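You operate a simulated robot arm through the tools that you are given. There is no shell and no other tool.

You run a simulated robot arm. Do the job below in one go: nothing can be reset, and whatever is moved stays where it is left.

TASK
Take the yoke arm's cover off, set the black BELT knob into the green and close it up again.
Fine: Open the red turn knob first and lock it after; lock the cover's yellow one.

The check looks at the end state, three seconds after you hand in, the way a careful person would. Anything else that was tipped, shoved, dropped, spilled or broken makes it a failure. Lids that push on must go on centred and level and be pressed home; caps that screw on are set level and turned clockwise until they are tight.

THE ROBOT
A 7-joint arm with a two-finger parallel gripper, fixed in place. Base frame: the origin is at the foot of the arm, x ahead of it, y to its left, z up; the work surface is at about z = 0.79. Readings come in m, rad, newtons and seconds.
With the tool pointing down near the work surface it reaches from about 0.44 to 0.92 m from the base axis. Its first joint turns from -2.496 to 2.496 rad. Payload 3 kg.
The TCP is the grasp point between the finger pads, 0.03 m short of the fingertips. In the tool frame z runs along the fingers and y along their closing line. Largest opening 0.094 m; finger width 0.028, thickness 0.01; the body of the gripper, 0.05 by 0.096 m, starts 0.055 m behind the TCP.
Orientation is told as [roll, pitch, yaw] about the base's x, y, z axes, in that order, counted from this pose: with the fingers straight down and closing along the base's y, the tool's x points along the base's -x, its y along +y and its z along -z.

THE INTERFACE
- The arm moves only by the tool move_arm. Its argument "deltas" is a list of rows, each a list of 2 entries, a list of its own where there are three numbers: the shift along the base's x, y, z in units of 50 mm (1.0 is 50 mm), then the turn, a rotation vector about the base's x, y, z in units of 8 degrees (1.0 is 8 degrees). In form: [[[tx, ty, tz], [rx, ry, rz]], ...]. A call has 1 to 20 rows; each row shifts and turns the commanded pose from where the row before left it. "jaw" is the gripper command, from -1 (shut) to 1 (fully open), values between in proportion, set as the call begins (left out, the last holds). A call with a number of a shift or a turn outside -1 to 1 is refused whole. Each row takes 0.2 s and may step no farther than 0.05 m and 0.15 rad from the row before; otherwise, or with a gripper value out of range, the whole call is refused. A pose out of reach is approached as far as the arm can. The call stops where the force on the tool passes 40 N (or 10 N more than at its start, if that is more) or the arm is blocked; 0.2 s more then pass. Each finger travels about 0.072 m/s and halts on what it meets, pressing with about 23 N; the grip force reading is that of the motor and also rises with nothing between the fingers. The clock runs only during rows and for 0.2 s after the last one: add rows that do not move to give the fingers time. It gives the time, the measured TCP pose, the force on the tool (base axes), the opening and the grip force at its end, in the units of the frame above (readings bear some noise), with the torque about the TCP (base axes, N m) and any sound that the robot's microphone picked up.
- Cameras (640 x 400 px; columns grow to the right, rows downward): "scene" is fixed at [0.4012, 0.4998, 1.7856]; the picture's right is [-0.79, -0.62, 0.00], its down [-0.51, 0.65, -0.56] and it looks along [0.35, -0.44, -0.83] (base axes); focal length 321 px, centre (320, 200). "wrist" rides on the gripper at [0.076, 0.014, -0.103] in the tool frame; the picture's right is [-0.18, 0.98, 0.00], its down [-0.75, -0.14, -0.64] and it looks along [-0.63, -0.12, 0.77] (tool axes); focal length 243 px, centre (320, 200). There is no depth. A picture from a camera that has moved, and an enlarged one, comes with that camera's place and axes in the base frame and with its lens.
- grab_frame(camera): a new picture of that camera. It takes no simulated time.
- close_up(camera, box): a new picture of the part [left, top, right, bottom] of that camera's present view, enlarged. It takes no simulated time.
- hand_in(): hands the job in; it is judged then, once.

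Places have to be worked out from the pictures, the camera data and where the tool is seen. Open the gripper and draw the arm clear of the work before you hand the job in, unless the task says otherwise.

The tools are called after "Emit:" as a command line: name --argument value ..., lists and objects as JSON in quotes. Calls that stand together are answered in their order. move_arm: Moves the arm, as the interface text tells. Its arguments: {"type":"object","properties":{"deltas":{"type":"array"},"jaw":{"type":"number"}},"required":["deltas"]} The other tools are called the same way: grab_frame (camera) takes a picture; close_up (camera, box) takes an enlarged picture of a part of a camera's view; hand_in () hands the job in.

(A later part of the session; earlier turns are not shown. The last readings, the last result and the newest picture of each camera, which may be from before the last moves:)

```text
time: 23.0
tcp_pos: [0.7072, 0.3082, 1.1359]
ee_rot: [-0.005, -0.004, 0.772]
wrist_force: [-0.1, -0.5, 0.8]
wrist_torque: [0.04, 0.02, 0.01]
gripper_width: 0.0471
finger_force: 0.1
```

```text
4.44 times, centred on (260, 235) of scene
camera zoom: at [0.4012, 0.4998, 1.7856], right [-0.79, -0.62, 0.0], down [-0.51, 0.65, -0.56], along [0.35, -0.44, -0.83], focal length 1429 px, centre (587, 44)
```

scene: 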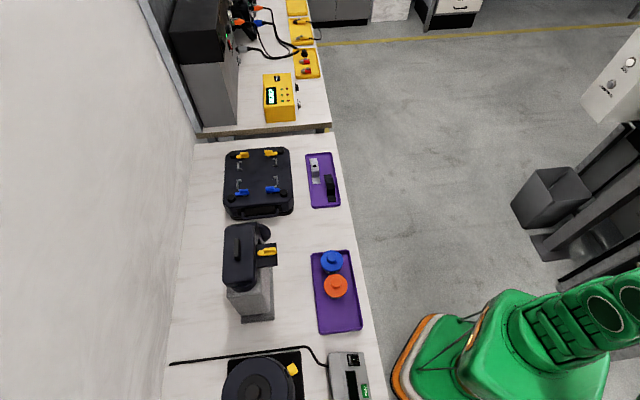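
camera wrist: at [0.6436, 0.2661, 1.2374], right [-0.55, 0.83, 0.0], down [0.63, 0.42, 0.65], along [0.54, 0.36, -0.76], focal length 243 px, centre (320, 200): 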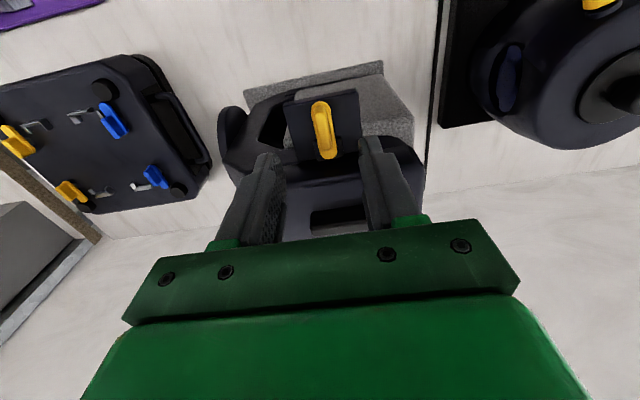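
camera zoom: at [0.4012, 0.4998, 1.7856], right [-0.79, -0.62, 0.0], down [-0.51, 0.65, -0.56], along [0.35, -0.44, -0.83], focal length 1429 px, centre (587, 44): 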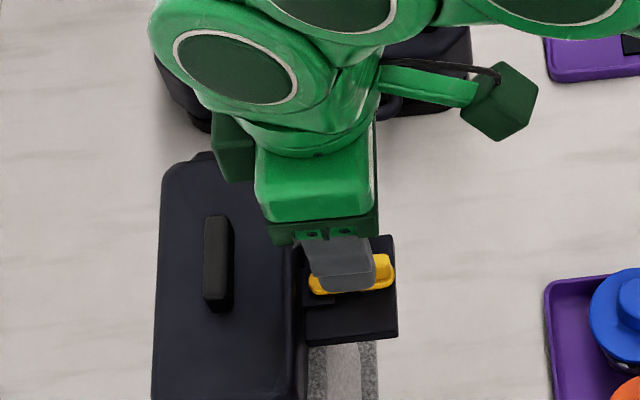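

The ridge is about 2–3 mm along +u from the TCP line. I'll correct that and descend so the fingertips end just above the lever base, with TCP z about 1.094.

Emit:
move_arm --deltas '[[[0, 0.075, 0], [0, 0, 0]], [[0, 0, -0.4], [0, 0, 0]], [[0, 0, -0.4], [0, 0, 0]], [[0, 0, 0], [0, 0, 0]], [[0, 0, 0], [0, 0, 0]]]' --jaw -0.2

Emit:
grab_frame --camera "wrist"

Emit:
close_up --camera "wrist" --box '[260, 100, 380, 200]'

Emit:
close_up --camera "scene" --box '[240, 225, 300, 265]'

```text
time: 24.2
tcp_pos: [0.7084, 0.3128, 1.0984]
ee_rot: [-0.004, -0.005, 0.771]
wrist_force: [-0.4, -0.7, -0.3]
wrist_torque: [0.0, -0.01, -0.01]
gripper_width: 0.0377
finger_force: 0.0
```

```text
taken
camera wrist: at [0.6436, 0.2692, 1.1992], right [-0.55, 0.83, 0.0], down [0.63, 0.42, 0.65], along [0.54, 0.36, -0.76], focal length 243 px, centre (320, 200)
```

wrist: 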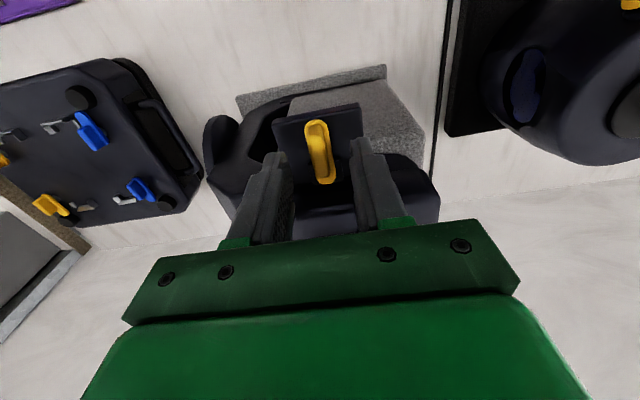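

```text
4.00 times, centred on (320, 150) of wrist
camera zoom: at [0.6436, 0.2692, 1.1992], right [-0.55, 0.83, 0.0], down [0.63, 0.42, 0.65], along [0.54, 0.36, -0.76], focal length 970 px, centre (320, 400)
```

zoom: 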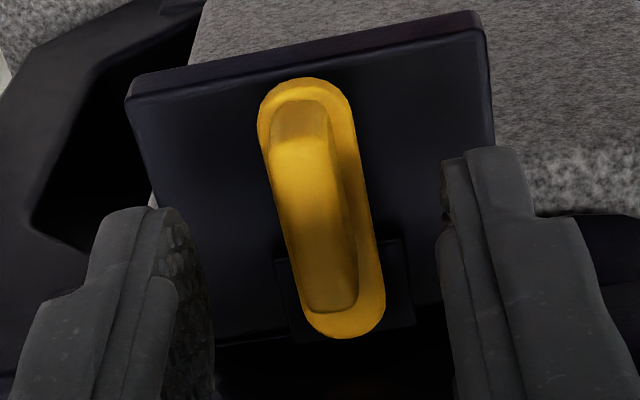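

```text
10.00 times, centred on (270, 245) of scene
camera zoom: at [0.4012, 0.4998, 1.7856], right [-0.79, -0.62, 0.0], down [-0.51, 0.65, -0.56], along [0.35, -0.44, -0.83], focal length 3214 px, centre (820, -250)
```

zoom: 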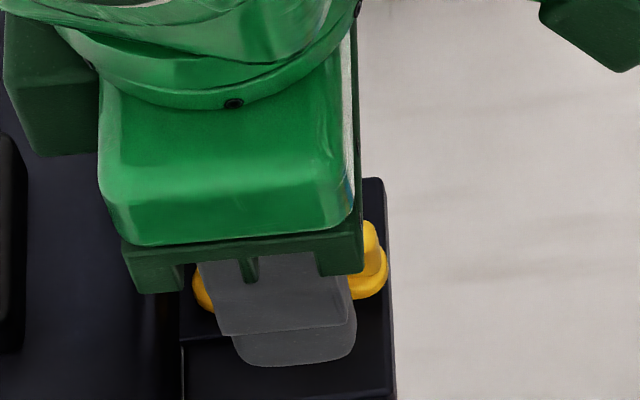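

The ridge axis is centred between the fingers, but its centre is about 5 mm nearer the robot than the TCP. I'll shift back 5 mm, lower 4 mm, and close gently on the ridge.

Emit:
move_arm --deltas '[[[-0.07, -0.07, 0], [0, 0, 0]], [[0, 0, -0.08], [0, 0, 0]], [[0, 0, 0], [0, 0, 0]]]'

Emit:
close_up --camera "wrist" --box '[260, 100, 380, 200]'

Emit:
close_up --camera "scene" --box '[240, 225, 300, 265]'

```text
time: 25.0
tcp_pos: [0.7046, 0.3084, 1.0937]
ee_rot: [-0.005, -0.005, 0.772]
wrist_force: [0.6, 0.3, -0.4]
wrist_torque: [-0.03, 0.0, -0.02]
gripper_width: 0.0372
finger_force: 0.1
```

```text
4.00 times, centred on (320, 150) of wrist
camera zoom: at [0.6406, 0.2661, 1.1953], right [-0.55, 0.83, 0.0], down [0.63, 0.42, 0.65], along [0.54, 0.36, -0.76], focal length 970 px, centre (320, 400)
```

zoom: 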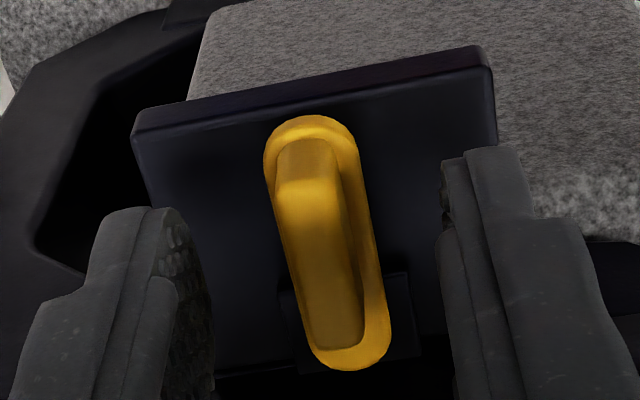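

```text
10.00 times, centred on (270, 245) of scene
camera zoom: at [0.4012, 0.4998, 1.7856], right [-0.79, -0.62, 0.0], down [-0.51, 0.65, -0.56], along [0.35, -0.44, -0.83], focal length 3214 px, centre (820, -250)
```

zoom: 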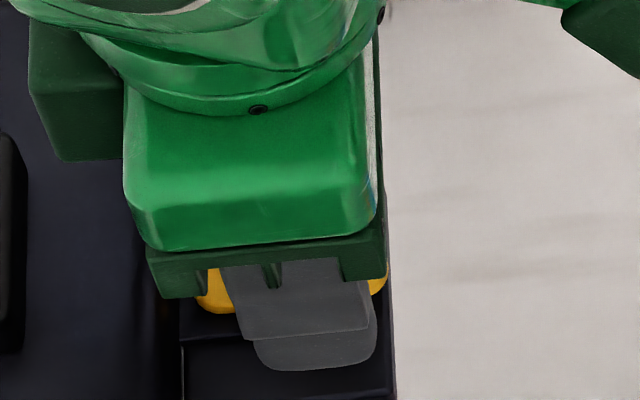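

Alignment looks good. I'll close on the ridge.

Emit:
move_arm --deltas '[[[0, 0, 0], [0, 0, 0]], [[0, 0, 0], [0, 0, 0]], [[0, 0, 0], [0, 0, 0]]]' --jaw -1

Emit:
close_up --camera "wrist" --box '[260, 100, 380, 200]'

```text
time: 25.8
tcp_pos: [0.7054, 0.3102, 1.0939]
ee_rot: [-0.007, -0.004, 0.773]
wrist_force: [-3.1, 0.6, -1.5]
wrist_torque: [0.31, 0.05, 0.6]
gripper_width: 0.0086
finger_force: 43.3
```

```text
4.00 times, centred on (320, 150) of wrist
camera zoom: at [0.6405, 0.2664, 1.1954], right [-0.55, 0.83, 0.0], down [0.63, 0.42, 0.65], along [0.54, 0.36, -0.76], focal length 970 px, centre (320, 400)
```

zoom: 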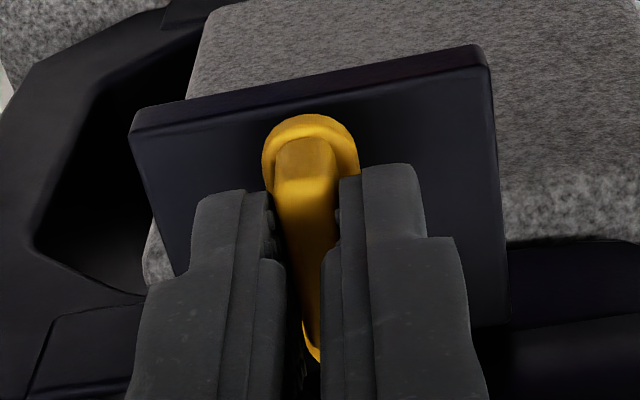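

The ridge is gripped (8.6 mm). I'll test-turn 8° clockwise and watch the torque to find the free direction.

Emit:
move_arm --deltas '[[[0, 0, 0], [0, 0, -0.5]], [[0, 0, 0], [0, 0, -0.5]], [[0, 0, 0], [0, 0, 0]]]'

Emit:
close_up --camera "wrist" --box '[260, 100, 380, 200]'

```text
time: 26.6
tcp_pos: [0.7057, 0.3102, 1.0953]
ee_rot: [-0.005, -0.005, 0.632]
wrist_force: [0.9, 0.4, 2.5]
wrist_torque: [-0.02, 0.53, 1.42]
gripper_width: 0.0123
finger_force: 45.2
```

```text
4.00 times, centred on (320, 150) of wrist
camera zoom: at [0.6352, 0.2762, 1.1953], right [-0.43, 0.9, 0.0], down [0.69, 0.33, 0.65], along [0.58, 0.28, -0.76], focal length 970 px, centre (320, 400)
```

zoom: 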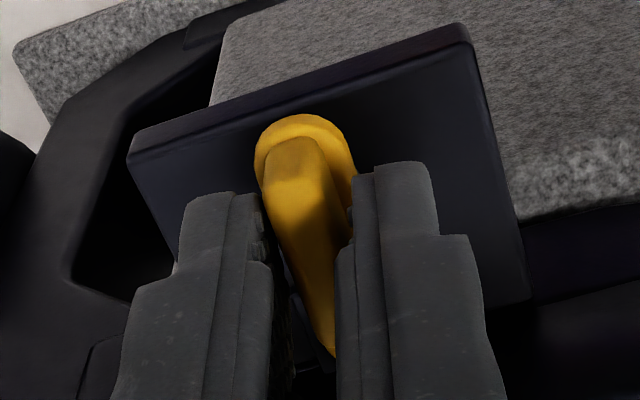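

Clockwise, the lever resists: the torque rises to 1.4 Nm and the ridge skews in the fingers. So I'll turn back and go counter-clockwise.

Emit:
move_arm --deltas '[[[0, 0, 0], [0, 0, 0.5]], [[0, 0, 0], [0, 0, 0.5]], [[0, 0, 0], [0, 0, 0.5]], [[0, 0, 0], [0, 0, 0.5]], [[0, 0, 0], [0, 0, 0]]]'

Emit:
close_up --camera "wrist" --box '[260, 100, 380, 200]'

```text
time: 27.8
tcp_pos: [0.7051, 0.3092, 1.0941]
ee_rot: [-0.004, -0.005, 0.912]
wrist_force: [-6.7, -6.3, -8.2]
wrist_torque: [0.35, 0.05, 0.0]
gripper_width: 0.0088
finger_force: 42.7
```

```text
4.00 times, centred on (320, 150) of wrist
camera zoom: at [0.6475, 0.258, 1.1954], right [-0.66, 0.75, 0.0], down [0.57, 0.51, 0.65], along [0.48, 0.43, -0.76], focal length 970 px, centre (320, 400)
```

zoom: 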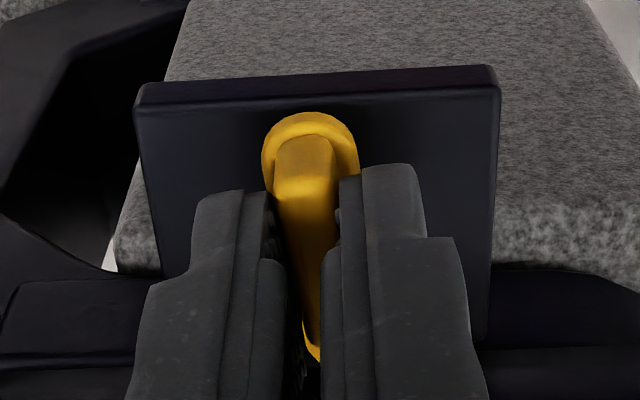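

Counter-clockwise the lever turns freely with the gripper. I'll continue in that direction, allowing for the small TCP–pivot offset.

Emit:
move_arm --deltas '[[[-0.01, -0.01, 0], [0, 0, 0.8]], [[-0.01, 0, 0], [0, 0, 0.8]], [[-0.01, 0, 0], [0, 0, 0.8]], [[-0.01, 0, 0], [0, 0, 0.8]], [[-0.01, 0, 0], [0, 0, 0.8]], [[0, 0, 0], [0, 0, 0]]]'

Emit:
grab_frame --camera "wrist"

Emit:
close_up --camera "scene" --box '[220, 215, 310, 275]'

```text
time: 28.8
tcp_pos: [0.7046, 0.3094, 1.0937]
ee_rot: [-0.009, -0.007, 1.342]
wrist_force: [19.5, 8.6, -6.7]
wrist_torque: [0.07, -0.09, 0.02]
gripper_width: 0.0089
finger_force: 42.5
stopped in row 5: the force on the tool passed its limit at 44 N (the readings are from after the stop); the commanded pose is now the measured one
```

```text
taken
camera wrist: at [0.6736, 0.238, 1.1952], right [-0.92, 0.4, -0.01], down [0.3, 0.7, 0.65], along [0.27, 0.59, -0.76], focal length 243 px, centre (320, 200)
```

wrist: 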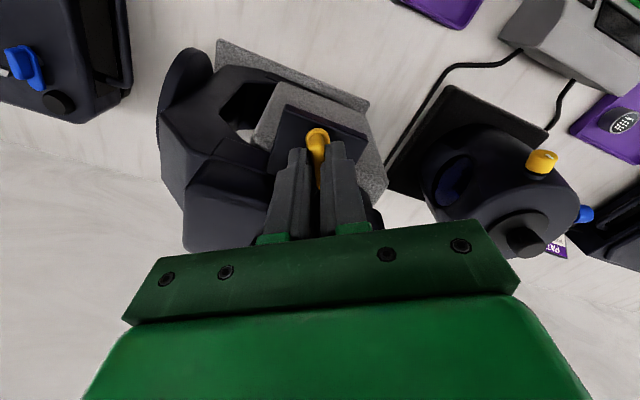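

```text
6.67 times, centred on (265, 245) of scene
camera zoom: at [0.4012, 0.4998, 1.7856], right [-0.79, -0.62, 0.0], down [-0.51, 0.65, -0.56], along [0.35, -0.44, -0.83], focal length 2143 px, centre (687, -100)
```

zoom: 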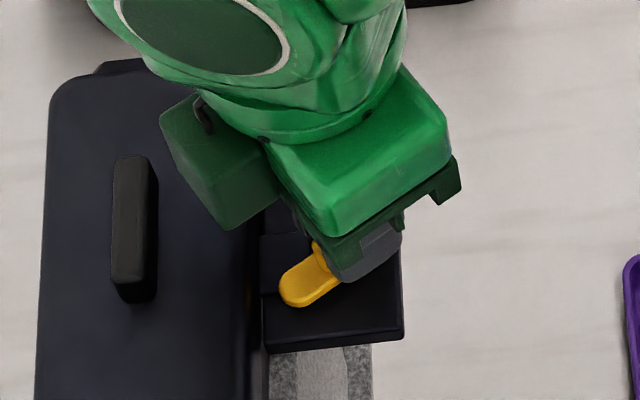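

The lever has turned about 33°, but a lateral force built up in +x from my offset guess. I'll relieve it by shifting slightly in +x/+y and read the force.

Emit:
move_arm --deltas '[[[0.03, 0.015, 0.02], [0, 0, 0]], [[0, 0, 0], [0, 0, 0]]]'

```text
time: 29.4
tcp_pos: [0.7037, 0.31, 1.0942]
ee_rot: [-0.003, -0.004, 1.342]
wrist_force: [-10.2, -11.6, -27.6]
wrist_torque: [-0.05, 0.32, -0.01]
gripper_width: 0.009
finger_force: 42.4
```

Contact is stiff, roughly 20 N/mm. I'll loosen the grip to about 11 mm so the ridge can self-centre while the fingers push it around, then keep turning counter-clockwise.

Emit:
move_arm --deltas '[[[-0.01, -0.01, -0.02], [0, 0, 0]], [[0, 0, 0], [0, 0, 0]], [[0, 0, 0], [0, 0, 0.7]], [[0, 0, 0], [0, 0, 0.7]], [[0, 0, 0], [0, 0, 0.7]], [[0, 0, 0], [0, 0, 0]]]' --jaw -0.74

Emit:
close_up --camera "scene" --box '[220, 215, 310, 275]'

Emit:
close_up --camera "wrist" --box '[260, 100, 380, 200]'

```text
time: 30.8
tcp_pos: [0.7062, 0.3099, 1.0941]
ee_rot: [-0.009, -0.007, 1.636]
wrist_force: [-2.3, -0.4, -0.2]
wrist_torque: [-0.02, 0.09, -0.04]
gripper_width: 0.0133
finger_force: 0.6
```

```text
6.67 times, centred on (265, 245) of scene
camera zoom: at [0.4012, 0.4998, 1.7856], right [-0.79, -0.62, 0.0], down [-0.51, 0.65, -0.56], along [0.35, -0.44, -0.83], focal length 2143 px, centre (687, -100)
```

zoom: 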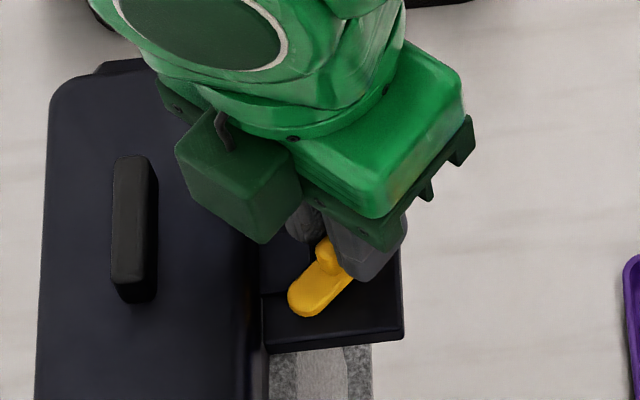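

```text
4.00 times, centred on (320, 150) of wrist
camera zoom: at [0.6966, 0.2314, 1.1953], right [-0.99, 0.12, -0.01], down [0.09, 0.76, 0.65], along [0.08, 0.64, -0.76], focal length 970 px, centre (320, 400)
```

zoom: 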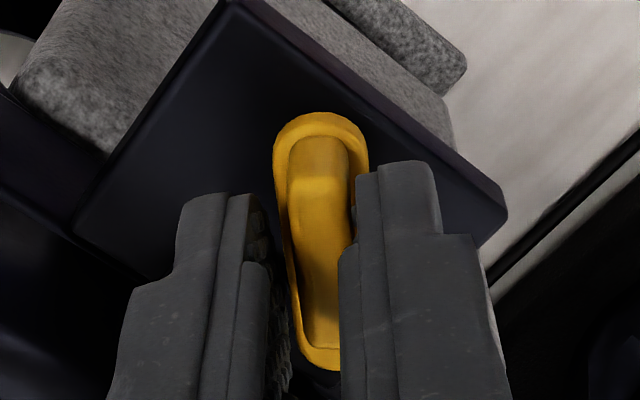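

The forces are low and the lever is following. I'll continue turning about 40° more.

Emit:
move_arm --deltas '[[[0, 0, 0], [0, 0, 0.8]], [[0, 0, 0], [0, 0, 0.8]], [[0, 0, 0], [0, 0, 0.8]], [[0, 0, 0], [0, 0, 0.8]], [[0, 0, 0], [0, 0, 0.8]], [[0, 0, 0], [0, 0, 0.8]], [[0, 0, 0], [0, 0, 0]]]' --jaw -0.77

Emit:
close_up --camera "scene" --box '[220, 215, 310, 275]'

Emit:
close_up --camera "wrist" --box '[260, 100, 380, 200]'

```text
time: 32.4
tcp_pos: [0.7049, 0.309, 1.0945]
ee_rot: [-0.01, -0.006, 2.306]
wrist_force: [-1.1, -0.7, -0.6]
wrist_torque: [-0.01, 0.04, 0.01]
gripper_width: 0.0111
finger_force: 0.3
```

```text
6.67 times, centred on (265, 245) of scene
camera zoom: at [0.4012, 0.4998, 1.7856], right [-0.79, -0.62, 0.0], down [-0.51, 0.65, -0.56], along [0.35, -0.44, -0.83], focal length 2143 px, centre (687, -100)
```

zoom: 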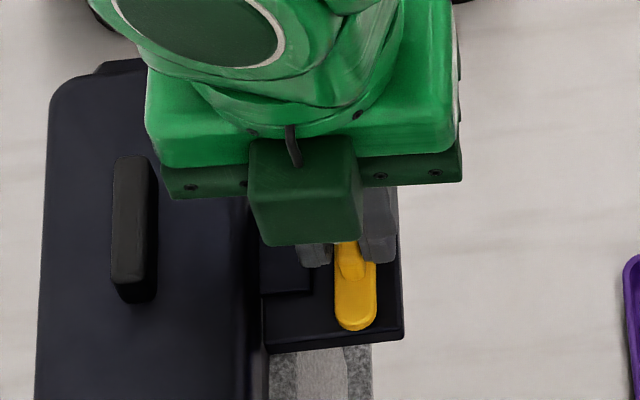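

```text
4.00 times, centred on (320, 150) of wrist
camera zoom: at [0.7468, 0.2426, 1.1957], right [-0.85, -0.52, -0.01], down [-0.4, 0.65, 0.65], along [-0.34, 0.56, -0.76], focal length 970 px, centre (320, 400)
```

zoom: 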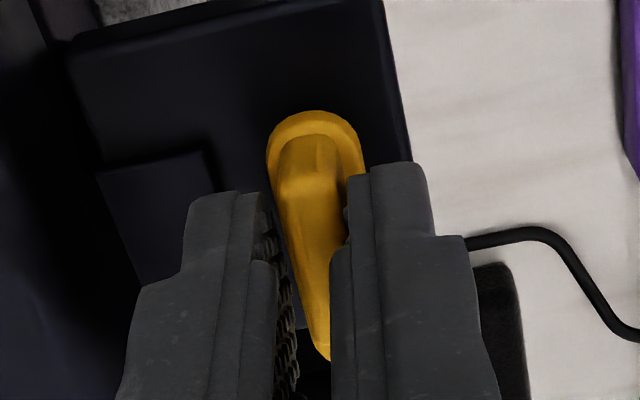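

The lever is now parallel to the cover edge and clear of the tab. I'll open the jaw and lift straight up, keeping this yaw since it suits the cover's handle (closing across it).

Emit:
move_arm --deltas '[[[0, 0, 0], [0, 0, 0]], [[0, 0, 0.3], [0, 0, 0]], [[0, 0, 0.5], [0, 0, 0]], [[0, 0, 0.5], [0, 0, 0.2]], [[0, 0, 0], [0, 0, 0]]]' --jaw -0.3

Emit:
grab_frame --camera "wrist"

Emit:
close_up --camera "wrist" --box '[160, 40, 400, 220]'

Emit:
close_up --camera "scene" --box '[220, 215, 310, 275]'

```text
time: 33.6
tcp_pos: [0.7055, 0.3101, 1.1593]
ee_rot: [-0.009, -0.008, 2.337]
wrist_force: [-0.9, 0.4, 0.4]
wrist_torque: [-0.01, 0.0, -0.03]
gripper_width: 0.0329
finger_force: 0.0
```

```text
taken
camera wrist: at [0.7482, 0.2438, 1.2602], right [-0.84, -0.55, -0.01], down [-0.42, 0.63, 0.65], along [-0.35, 0.55, -0.76], focal length 243 px, centre (320, 200)
```

wrist: 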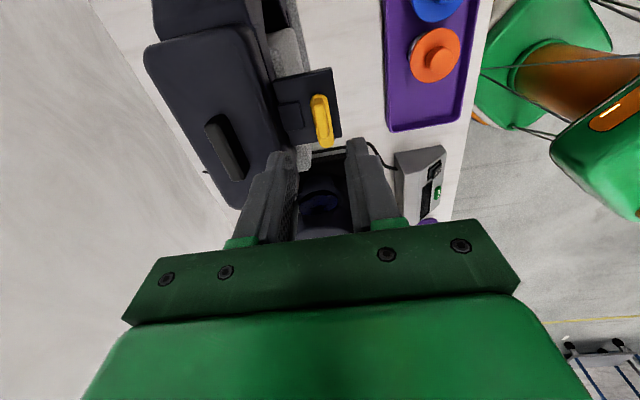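

```text
2.22 times, centred on (280, 130) of wrist
camera zoom: at [0.7482, 0.2438, 1.2602], right [-0.84, -0.55, -0.01], down [-0.42, 0.63, 0.65], along [-0.35, 0.55, -0.76], focal length 539 px, centre (409, 356)
```

zoom: 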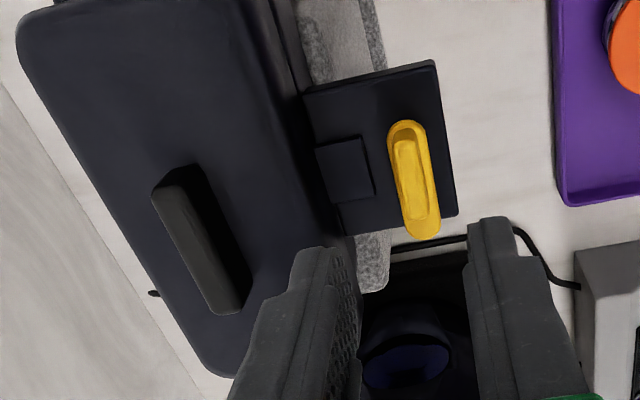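

```text
6.67 times, centred on (265, 245) of scene
camera zoom: at [0.4012, 0.4998, 1.7856], right [-0.79, -0.62, 0.0], down [-0.51, 0.65, -0.56], along [0.35, -0.44, -0.83], focal length 2143 px, centre (687, -100)
```

zoom: 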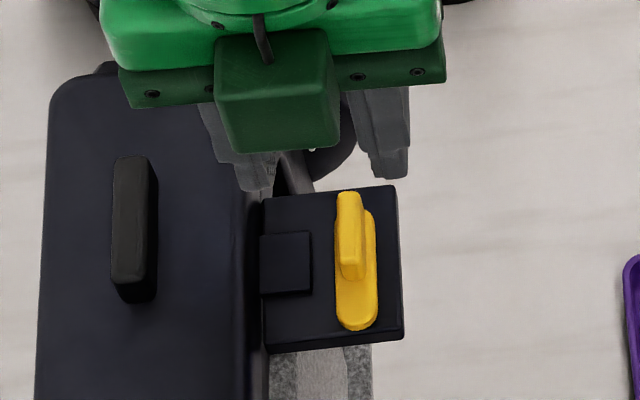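

The lever is open and the tab is free. The handle triangulates to about (0.7605, 0.3625, top 1.095), near the reach limit for a level tool. I'll turn the yaw back to about 44° and tilt the fingers outward about 24°, so I can grip the handle by its ends and still lift.

Emit:
move_arm --deltas '[[[0, 0, 0.2], [0, 0, -0.8]], [[0, 0, 0], [0, 0, -0.8]], [[0, 0, 0], [0, 0, -0.8]], [[0, 0, 0], [0, 0, -0.8]], [[0, 0, 0], [0, 0, -0.8]], [[0, 0, 0], [0, 0, -0.8]], [[0, 0, 0], [0, 0, -0.8]], [[0, 0, 0], [0, 0, -0.8]], [[0, 0, 0], [0, 0, -0.8]], [[0, 0, 0], [0, 0, -0.8]], [[0, 0, 0], [0, 0, -0.8]], [[0, 0, 0], [0, 0, -0.8]], [[0, 0, 0], [0, 0, -0.8]], [[0, 0, 0], [0, 0, -0.8]], [[0, 0, 0], [0.53, -0.53, 0]], [[0, 0, 0], [0.53, -0.53, 0]], [[0, 0, 0], [0.53, -0.53, 0]], [[0, 0, 0], [0.53, -0.53, 0]], [[0, 0, 0], [0, 0, 0]]]' --jaw 0.6

Emit:
grab_frame --camera "wrist"

Emit:
close_up --camera "wrist" --box '[240, 110, 400, 235]'

Emit:
close_up --camera "scene" --box '[200, 190, 320, 280]'

```text
time: 37.6
tcp_pos: [0.7049, 0.3093, 1.1702]
ee_rot: [-0.001, -0.426, 0.769]
wrist_force: [-0.7, 0.3, 0.1]
wrist_torque: [-0.05, 0.01, 0.0]
gripper_width: 0.0748
finger_force: 0.1
```

```text
taken
camera wrist: at [0.6162, 0.2419, 1.2308], right [-0.56, 0.82, 0.07], down [0.4, 0.19, 0.9], along [0.72, 0.53, -0.44], focal length 243 px, centre (320, 200)
```

wrist: 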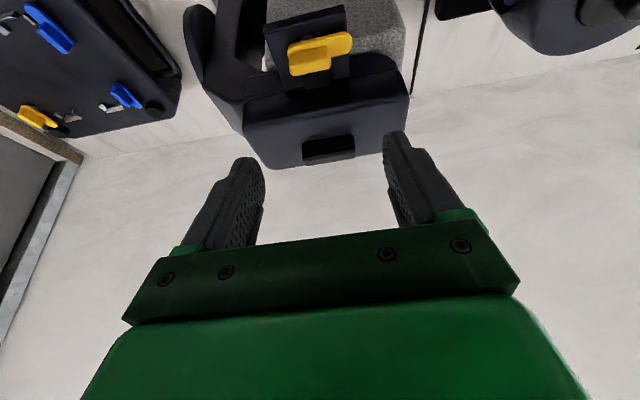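

```text
3.20 times, centred on (320, 172) of wrist
camera zoom: at [0.6162, 0.2419, 1.2308], right [-0.56, 0.82, 0.07], down [0.4, 0.19, 0.9], along [0.72, 0.53, -0.44], focal length 776 px, centre (320, 288)
```

zoom: 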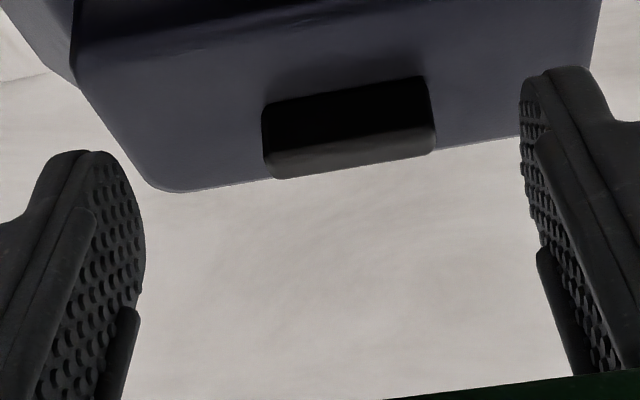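

```text
4.44 times, centred on (260, 235) of scene
camera zoom: at [0.4012, 0.4998, 1.7856], right [-0.79, -0.62, 0.0], down [-0.51, 0.65, -0.56], along [0.35, -0.44, -0.83], focal length 1429 px, centre (587, 44)
```

zoom: 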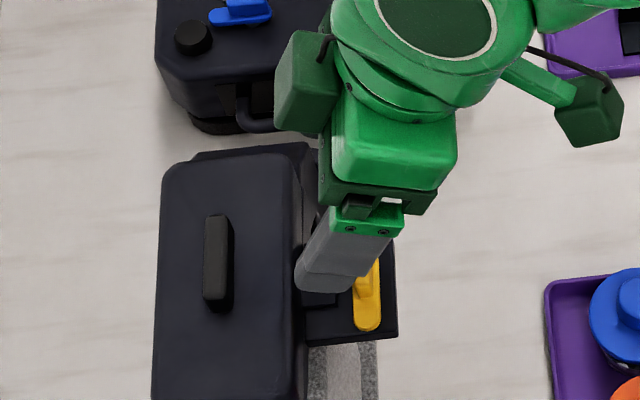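

The view gives a handle centre of about (0.760, 0.363), length 50 mm, top z≈1.095 and cover top ≈1.078. I'll move the fingers over the handle's ends, first staying about 18 mm above grip height.

Emit:
move_arm --deltas '[[[0.47, 0.457, 0], [0, 0, 0]], [[0.47, 0.457, -0.2], [0, 0, 0]], [[0, 0, -0.4], [0, 0, 0]], [[0, 0, -0.2], [0, 0, 0]], [[0, 0, 0], [0, 0, 0]], [[0, 0, 0], [0, 0, 0]]]'

Emit:
grab_frame --camera "wrist"

Emit:
close_up --camera "wrist" --box '[240, 110, 400, 235]'

Emit:
close_up --camera "scene" --box '[210, 200, 290, 270]'

```text
time: 39.0
tcp_pos: [0.7514, 0.3565, 1.1289]
ee_rot: [-0.002, -0.427, 0.769]
wrist_force: [0.1, 0.4, -0.3]
wrist_torque: [0.0, -0.04, -0.02]
gripper_width: 0.0755
finger_force: 0.1
```

```text
taken
camera wrist: at [0.6618, 0.2891, 1.1899], right [-0.56, 0.82, 0.07], down [0.4, 0.19, 0.9], along [0.72, 0.53, -0.44], focal length 243 px, centre (320, 200)
```

wrist: 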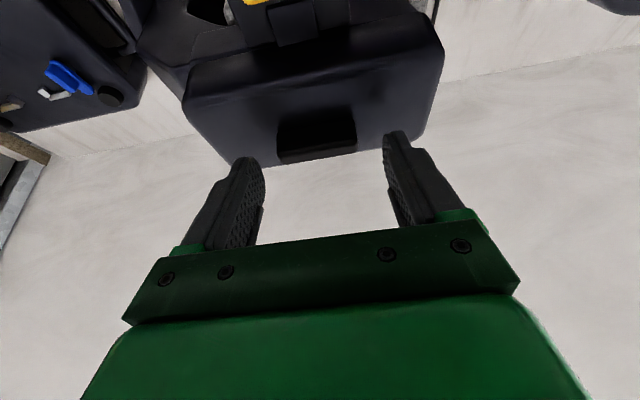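

```text
3.20 times, centred on (320, 172) of wrist
camera zoom: at [0.6618, 0.2891, 1.1899], right [-0.56, 0.82, 0.07], down [0.4, 0.19, 0.9], along [0.72, 0.53, -0.44], focal length 776 px, centre (320, 288)
```

zoom: 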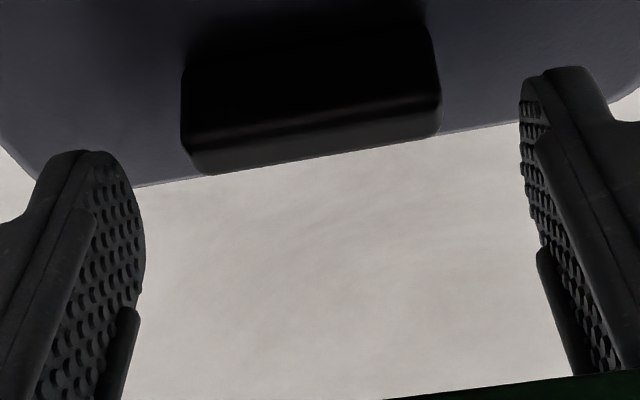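

```text
5.71 times, centred on (250, 235) of scene
camera zoom: at [0.4012, 0.4998, 1.7856], right [-0.79, -0.62, 0.0], down [-0.51, 0.65, -0.56], along [0.35, -0.44, -0.83], focal length 1837 px, centre (720, 0)
```

zoom: 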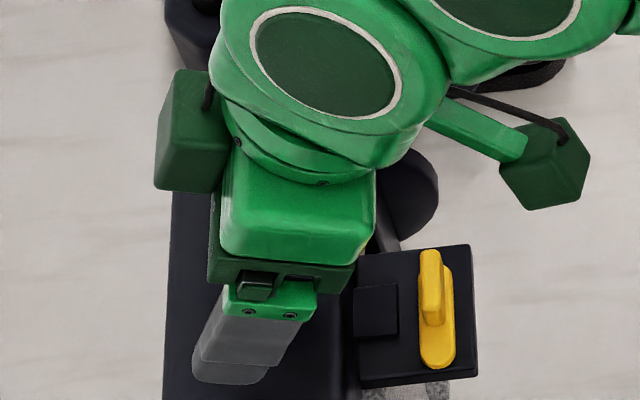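

The fingers straddle the handle symmetrically. I'll shift 3 mm outward, descend to about 1.1125, then check before closing.

Emit:
move_arm --deltas '[[[0.04, 0.03, -0.15], [0, 0, 0]], [[0, 0, -0.18], [0, 0, 0]], [[0, 0, 0], [0, 0, 0]]]'

Emit:
close_up --camera "wrist" --box '[240, 110, 400, 235]'

Emit:
close_up --camera "scene" --box '[210, 220, 270, 270]'

```text
time: 39.8
tcp_pos: [0.7532, 0.3574, 1.1145]
ee_rot: [-0.002, -0.429, 0.77]
wrist_force: [-7.3, -2.6, 26.0]
wrist_torque: [0.14, 0.48, 0.22]
gripper_width: 0.0751
finger_force: 0.5
```

```text
3.20 times, centred on (320, 172) of wrist
camera zoom: at [0.6638, 0.2891, 1.1755], right [-0.56, 0.82, 0.07], down [0.4, 0.19, 0.9], along [0.72, 0.54, -0.43], focal length 776 px, centre (320, 288)
```

zoom: 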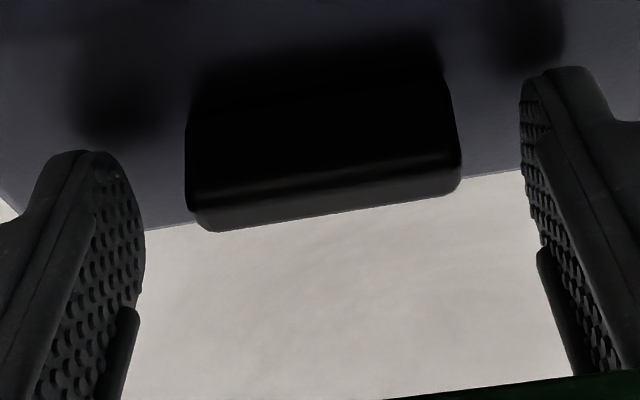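

```text
8.00 times, centred on (240, 245) of scene
camera zoom: at [0.4012, 0.4998, 1.7856], right [-0.79, -0.62, 0.0], down [-0.51, 0.65, -0.56], along [0.35, -0.44, -0.83], focal length 2571 px, centre (960, -160)
```

zoom: 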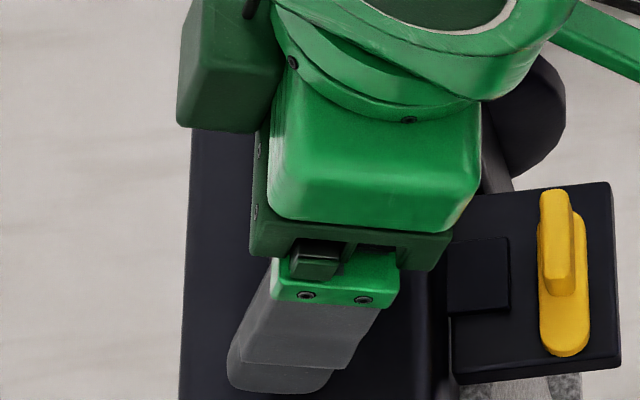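

The fingertips just touch the cover top (26 N up). I'll back off 2 mm and close on the handle ends.

Emit:
move_arm --deltas '[[[0, 0, 0.05], [0, 0, 0]], [[0, 0, 0], [0, 0, 0]]]'

Emit:
move_arm --deltas '[[[0, 0, 0], [0, 0, 0]], [[0, 0, 0], [0, 0, 0]], [[0, 0, 0], [0, 0, 0]]]' --jaw -1

Emit:
close_up --camera "wrist" --box '[240, 110, 400, 235]'

```text
time: 40.4
tcp_pos: [0.7551, 0.3557, 1.1148]
ee_rot: [-0.003, -0.426, 0.77]
wrist_force: [-2.0, 2.7, 7.9]
wrist_torque: [0.11, 0.14, 0.0]
gripper_width: 0.0754
finger_force: 0.2
```

```text
time: 41.2
tcp_pos: [0.7539, 0.3564, 1.1149]
ee_rot: [-0.001, -0.426, 0.77]
wrist_force: [0.2, -0.5, 2.0]
wrist_torque: [0.05, -0.07, 0.06]
gripper_width: 0.0494
finger_force: 22.7
```

```text
3.20 times, centred on (320, 172) of wrist
camera zoom: at [0.6645, 0.289, 1.1762], right [-0.56, 0.82, 0.07], down [0.4, 0.19, 0.9], along [0.72, 0.53, -0.44], focal length 776 px, centre (320, 288)
```

zoom: 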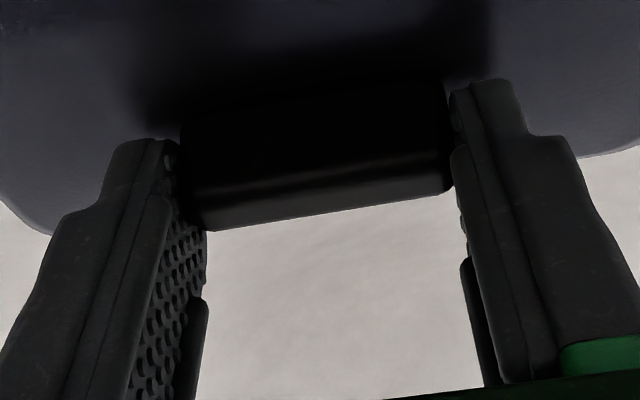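

The handle is gripped at 49.4 mm, with seated TCP ≈ (0.754, 0.356, 1.115). I'll lift slowly and watch the force.

Emit:
move_arm --deltas '[[[0, 0, 0.1], [0, 0, 0]], [[0, 0, 0.1], [0, 0, 0]], [[0, 0, 0], [0, 0, 0]]]'

Emit:
close_up --camera "scene" --box '[200, 210, 300, 290]'

```text
time: 42.0
tcp_pos: [0.7543, 0.3557, 1.1263]
ee_rot: [-0.003, -0.425, 0.769]
wrist_force: [-0.5, -0.7, -0.5]
wrist_torque: [-0.04, 0.01, -0.02]
gripper_width: 0.0496
finger_force: 22.5
```

```text
5.00 times, centred on (250, 250) of scene
camera zoom: at [0.4012, 0.4998, 1.7856], right [-0.79, -0.62, 0.0], down [-0.51, 0.65, -0.56], along [0.35, -0.44, -0.83], focal length 1607 px, centre (670, -50)
```

zoom: 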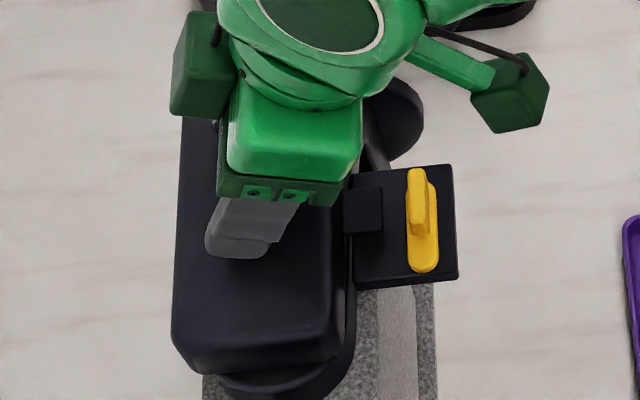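

Almost no resistance. I'll continue the lift and check that the cover comes with it.

Emit:
move_arm --deltas '[[[0, 0, 0.25], [0, 0, 0]], [[0, 0, 0.25], [0, 0, 0]], [[0, 0, 0], [0, 0, 0]]]'

Emit:
close_up --camera "scene" --box '[200, 210, 300, 290]'

Emit:
grab_frame --camera "wrist"

```text
time: 42.8
tcp_pos: [0.7557, 0.3568, 1.1506]
ee_rot: [-0.002, -0.429, 0.77]
wrist_force: [0.0, 0.1, -0.6]
wrist_torque: [0.02, 0.0, 0.01]
gripper_width: 0.0494
finger_force: 23.2
```

```text
5.00 times, centred on (250, 250) of scene
camera zoom: at [0.4012, 0.4998, 1.7856], right [-0.79, -0.62, 0.0], down [-0.51, 0.65, -0.56], along [0.35, -0.44, -0.83], focal length 1607 px, centre (670, -50)
```

zoom: 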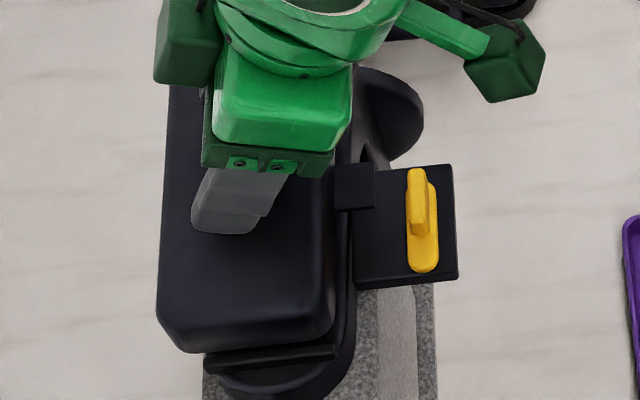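

```text
taken
camera wrist: at [0.666, 0.2891, 1.2122], right [-0.56, 0.82, 0.07], down [0.4, 0.19, 0.9], along [0.72, 0.53, -0.44], focal length 243 px, centre (320, 200)
```

wrist: 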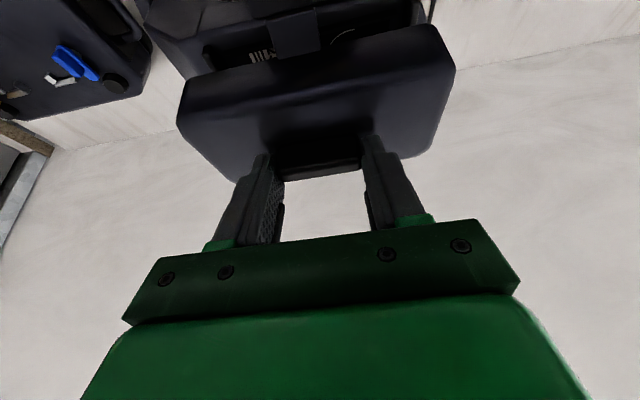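

The cover is coming off and I can glimpse a scale inside. I'll lift further to clear everything.

Emit:
move_arm --deltas '[[[0, 0, 0.25], [0, 0, 0]], [[0, 0, 0.25], [0, 0, 0]], [[0, 0, 0.25], [0, 0, 0]], [[0, 0, 0], [0, 0, 0]]]'

Emit:
close_up --camera "scene" --box '[200, 210, 300, 290]'

Emit:
grab_frame --camera "wrist"

Emit:
close_up --camera "wrist" --box '[160, 0, 460, 180]'

```text
time: 43.8
tcp_pos: [0.7547, 0.3553, 1.1886]
ee_rot: [-0.002, -0.426, 0.77]
wrist_force: [-0.2, -0.1, -0.8]
wrist_torque: [0.01, -0.02, -0.03]
gripper_width: 0.0493
finger_force: 23.8
```

```text
5.00 times, centred on (250, 250) of scene
camera zoom: at [0.4012, 0.4998, 1.7856], right [-0.79, -0.62, 0.0], down [-0.51, 0.65, -0.56], along [0.35, -0.44, -0.83], focal length 1607 px, centre (670, -50)
```

zoom: 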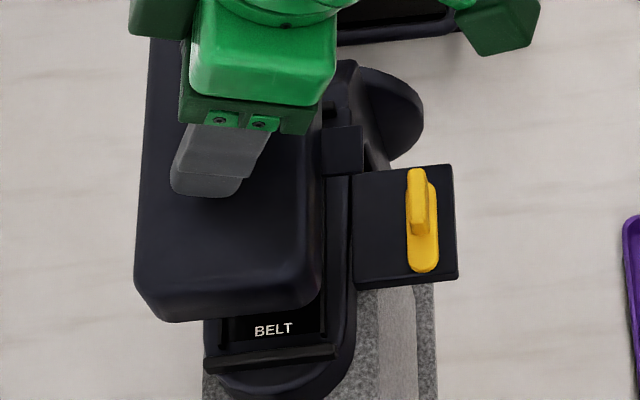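

```text
taken
camera wrist: at [0.6659, 0.2887, 1.2491], right [-0.56, 0.82, 0.07], down [0.4, 0.19, 0.9], along [0.72, 0.53, -0.44], focal length 243 px, centre (320, 200)
```

wrist: 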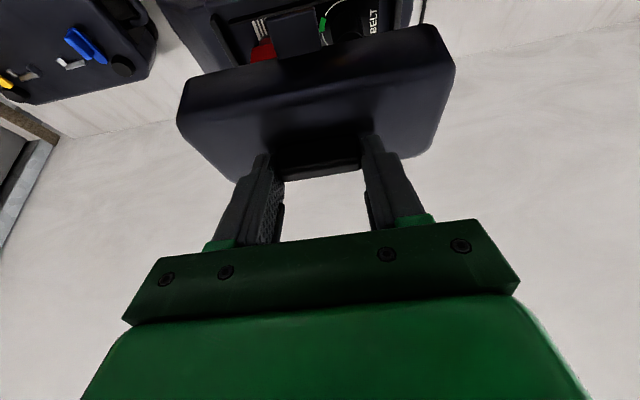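

```text
2.13 times, centred on (310, 90) of wrist
camera zoom: at [0.6659, 0.2887, 1.2491], right [-0.56, 0.82, 0.07], down [0.4, 0.19, 0.9], along [0.72, 0.53, -0.44], focal length 518 px, centre (341, 435)
```

zoom: 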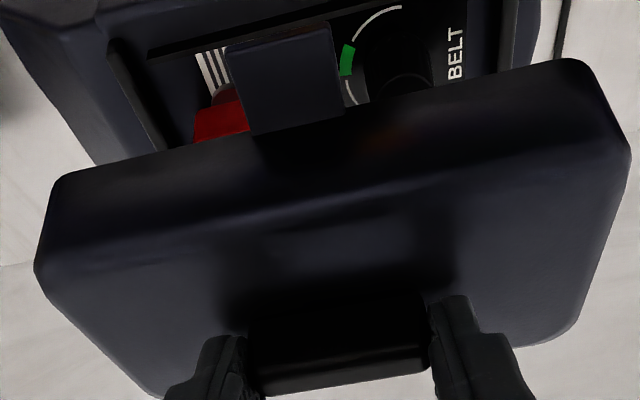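

BELT dial with its green zone and the red knob are inside as expected. I'll carry the cover to the free table patch beyond the disc end, around cover centre (0.787, 0.157), staying high first.

Emit:
move_arm --deltas '[[[0.1, -0.8, 0], [0, 0, 0]], [[0.1, -0.8, 0], [0, 0, 0]], [[0.1, -0.8, 0], [0, 0, 0]], [[0.1, -0.8, 0], [0, 0, 0]], [[0.13, -0.86, 0], [0, 0, 0]], [[0, 0, 0], [0, 0, 0]]]'

Emit:
grab_frame --camera "scene"

Emit:
grab_frame --camera "wrist"

Emit:
close_up --camera "scene" --box '[200, 200, 300, 290]'

```text
time: 45.2
tcp_pos: [0.7791, 0.1538, 1.1868]
ee_rot: [-0.001, -0.426, 0.769]
wrist_force: [-0.3, 0.5, -0.6]
wrist_torque: [0.0, -0.04, -0.03]
gripper_width: 0.0494
finger_force: 23.5
```

```text
taken
```

scene: 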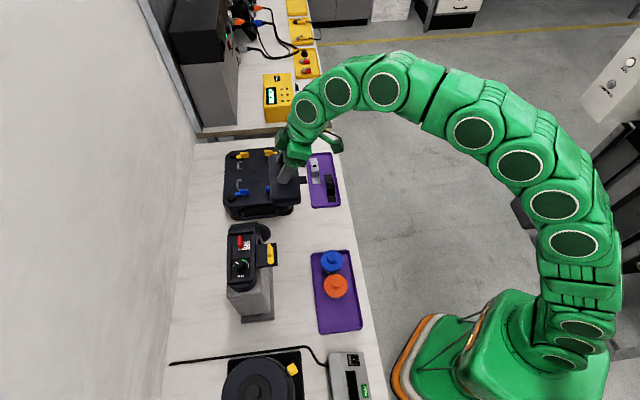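

```text
taken
camera wrist: at [0.6903, 0.086, 1.2484], right [-0.56, 0.82, 0.07], down [0.4, 0.19, 0.9], along [0.72, 0.53, -0.44], focal length 243 px, centre (320, 200)
```

wrist: 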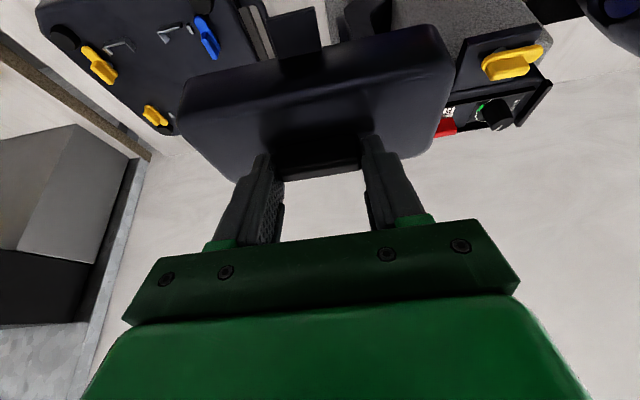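

```text
4.44 times, centred on (250, 245) of scene
camera zoom: at [0.4012, 0.4998, 1.7856], right [-0.79, -0.62, 0.0], down [-0.51, 0.65, -0.56], along [0.35, -0.44, -0.83], focal length 1429 px, centre (631, 0)
```

zoom: 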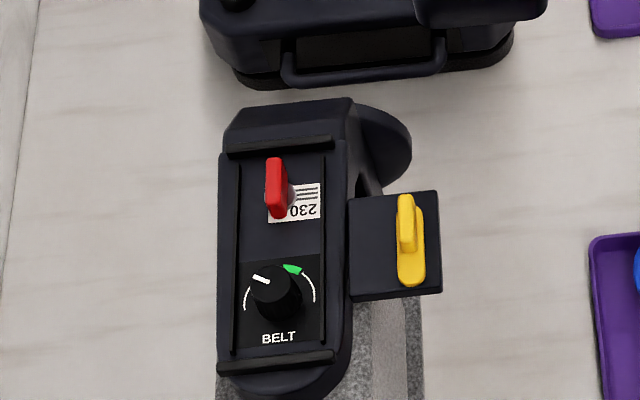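

Now the inside is clear: red lever, the BELT knob with its white pointer left of the green zone. First I'll lower the cover onto the free table area, well clear of the case, disc, tray and latch plate.

Emit:
move_arm --deltas '[[[-0.09, 0.08, 0], [0, 0, 0]], [[0, 0, -0.8], [0, 0, 0]], [[0, 0, -0.8], [0, 0, 0]], [[0, 0, -0.8], [0, 0, 0]], [[0, 0, -0.8], [0, 0, 0]], [[0, 0, -0.8], [0, 0, 0]], [[0, 0, -0.8], [0, 0, 0]], [[0, 0, 0], [0, 0, 0]]]'

Emit:
close_up --camera "scene" --box '[200, 180, 360, 280]'

Emit:
grab_frame --camera "wrist"

```text
time: 47.0
tcp_pos: [0.7774, 0.1578, 0.9479]
ee_rot: [-0.004, -0.426, 0.77]
wrist_force: [-0.2, 0.0, -0.9]
wrist_torque: [0.02, 0.02, 0.02]
gripper_width: 0.0494
finger_force: 23.4
```

```text
4.00 times, centred on (280, 230) of scene
camera zoom: at [0.4012, 0.4998, 1.7856], right [-0.79, -0.62, 0.0], down [-0.51, 0.65, -0.56], along [0.35, -0.44, -0.83], focal length 1286 px, centre (480, 80)
```

zoom: 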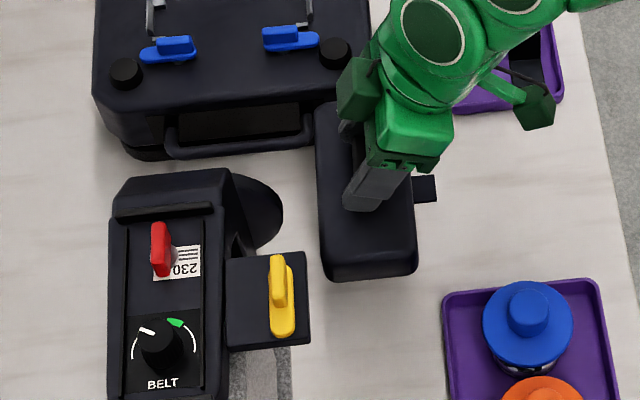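

```text
taken
camera wrist: at [0.6869, 0.0907, 1.0091], right [-0.56, 0.82, 0.07], down [0.4, 0.19, 0.9], along [0.72, 0.53, -0.44], focal length 243 px, centre (320, 200)
```

wrist: 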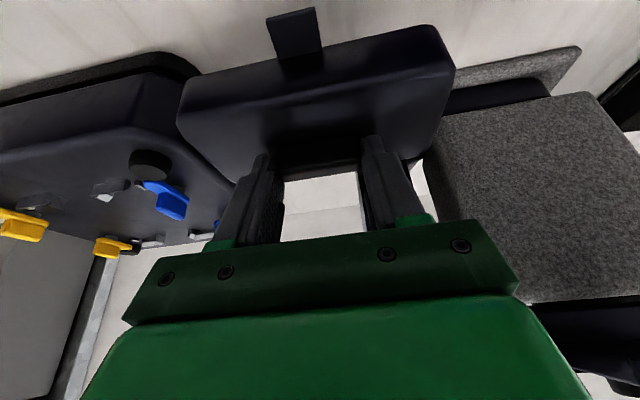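

There's room, but I'll nudge slightly away from the case and disc, then lower to just above the table before the final slow descent.

Emit:
move_arm --deltas '[[[-0.154, 0.072, 0], [0, 0, 0]], [[0, 0, -0.5], [0, 0, 0]], [[0, 0, -0.5], [0, 0, 0]], [[0, 0, -0.2], [0, 0, 0]], [[0, 0, 0], [0, 0, 0]]]'

Emit:
close_up --camera "scene" --box '[200, 180, 360, 280]'

Emit:
grab_frame --camera "wrist"

```text
time: 48.2
tcp_pos: [0.7674, 0.1601, 0.8871]
ee_rot: [-0.001, -0.426, 0.769]
wrist_force: [-0.3, 0.1, -1.2]
wrist_torque: [0.0, 0.04, -0.03]
gripper_width: 0.0493
finger_force: 23.1
```

```text
4.00 times, centred on (280, 230) of scene
camera zoom: at [0.4012, 0.4998, 1.7856], right [-0.79, -0.62, 0.0], down [-0.51, 0.65, -0.56], along [0.35, -0.44, -0.83], focal length 1286 px, centre (480, 80)
```

zoom: 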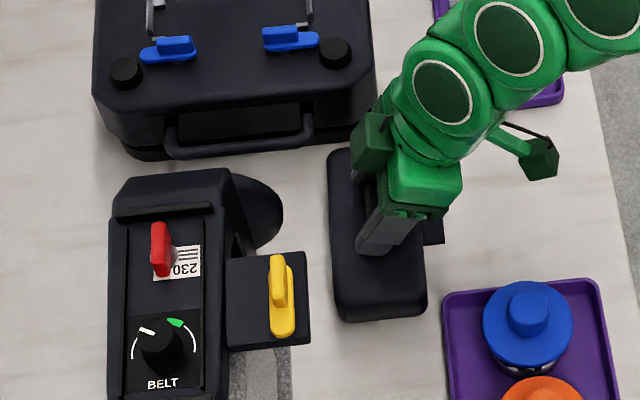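

```text
taken
camera wrist: at [0.6784, 0.093, 0.9492], right [-0.56, 0.82, 0.07], down [0.4, 0.19, 0.9], along [0.72, 0.53, -0.44], focal length 243 px, centre (320, 200)
```

wrist: 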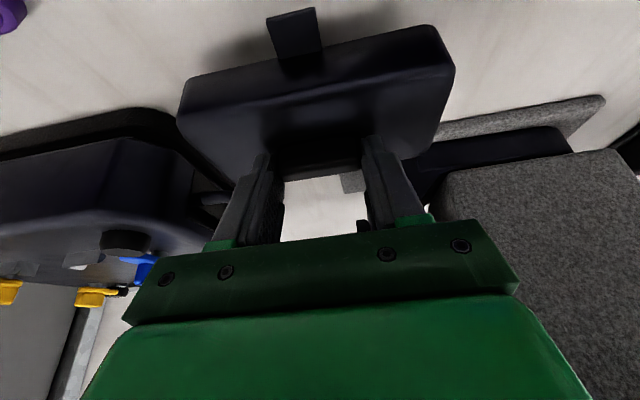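

The cover hovers about 2 cm above a free patch. I'll descend slowly until contact.

Emit:
move_arm --deltas '[[[0, 0, -0.06], [0, 0, 0]], [[0, 0, -0.06], [0, 0, 0]], [[0, 0, -0.06], [0, 0, 0]], [[0, 0, -0.05], [0, 0, 0]], [[0, 0, -0.04], [0, 0, 0]], [[0, 0, 0], [0, 0, 0]]]'

```text
time: 49.6
tcp_pos: [0.7679, 0.1618, 0.8751]
ee_rot: [-0.001, -0.426, 0.769]
wrist_force: [-0.5, 0.1, -1.0]
wrist_torque: [0.03, 0.01, -0.01]
gripper_width: 0.0495
finger_force: 23.6
```

Emit:
move_arm --deltas '[[[0, 0, -0.04], [0, 0, 0]], [[0, 0, -0.04], [0, 0, 0]], [[0, 0, -0.04], [0, 0, 0]], [[0, 0, 0], [0, 0, 0]]]'

Emit:
close_up --camera "scene" --box '[260, 200, 330, 270]'

```text
time: 50.6
tcp_pos: [0.7689, 0.1609, 0.8681]
ee_rot: [-0.001, -0.427, 0.77]
wrist_force: [-0.6, 0.2, -1.3]
wrist_torque: [-0.01, -0.01, 0.0]
gripper_width: 0.0493
finger_force: 22.7
```

```text
5.71 times, centred on (295, 235) of scene
camera zoom: at [0.4012, 0.4998, 1.7856], right [-0.79, -0.62, 0.0], down [-0.51, 0.65, -0.56], along [0.35, -0.44, -0.83], focal length 1837 px, centre (463, 0)
```

zoom: 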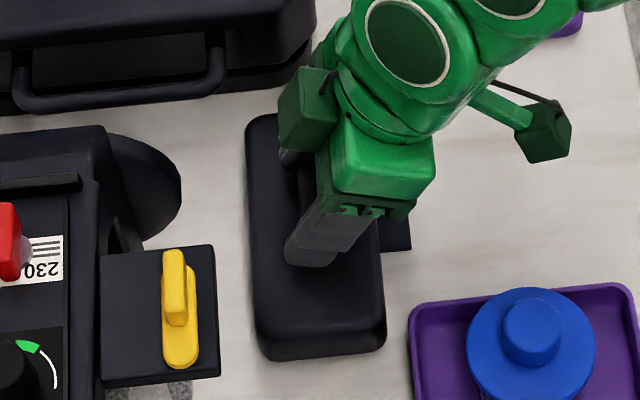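

No contact yet, so I'll continue the slow descent.

Emit:
move_arm --deltas '[[[0, 0, -0.04], [0, 0, 0]], [[0, 0, -0.04], [0, 0, 0]], [[0, 0, -0.04], [0, 0, 0]], [[0, 0, 0], [0, 0, 0]]]'

```text
time: 51.6
tcp_pos: [0.7679, 0.1605, 0.8631]
ee_rot: [-0.002, -0.425, 0.77]
wrist_force: [0.5, 0.9, -0.9]
wrist_torque: [0.01, 0.04, 0.01]
gripper_width: 0.0492
finger_force: 23.2
```

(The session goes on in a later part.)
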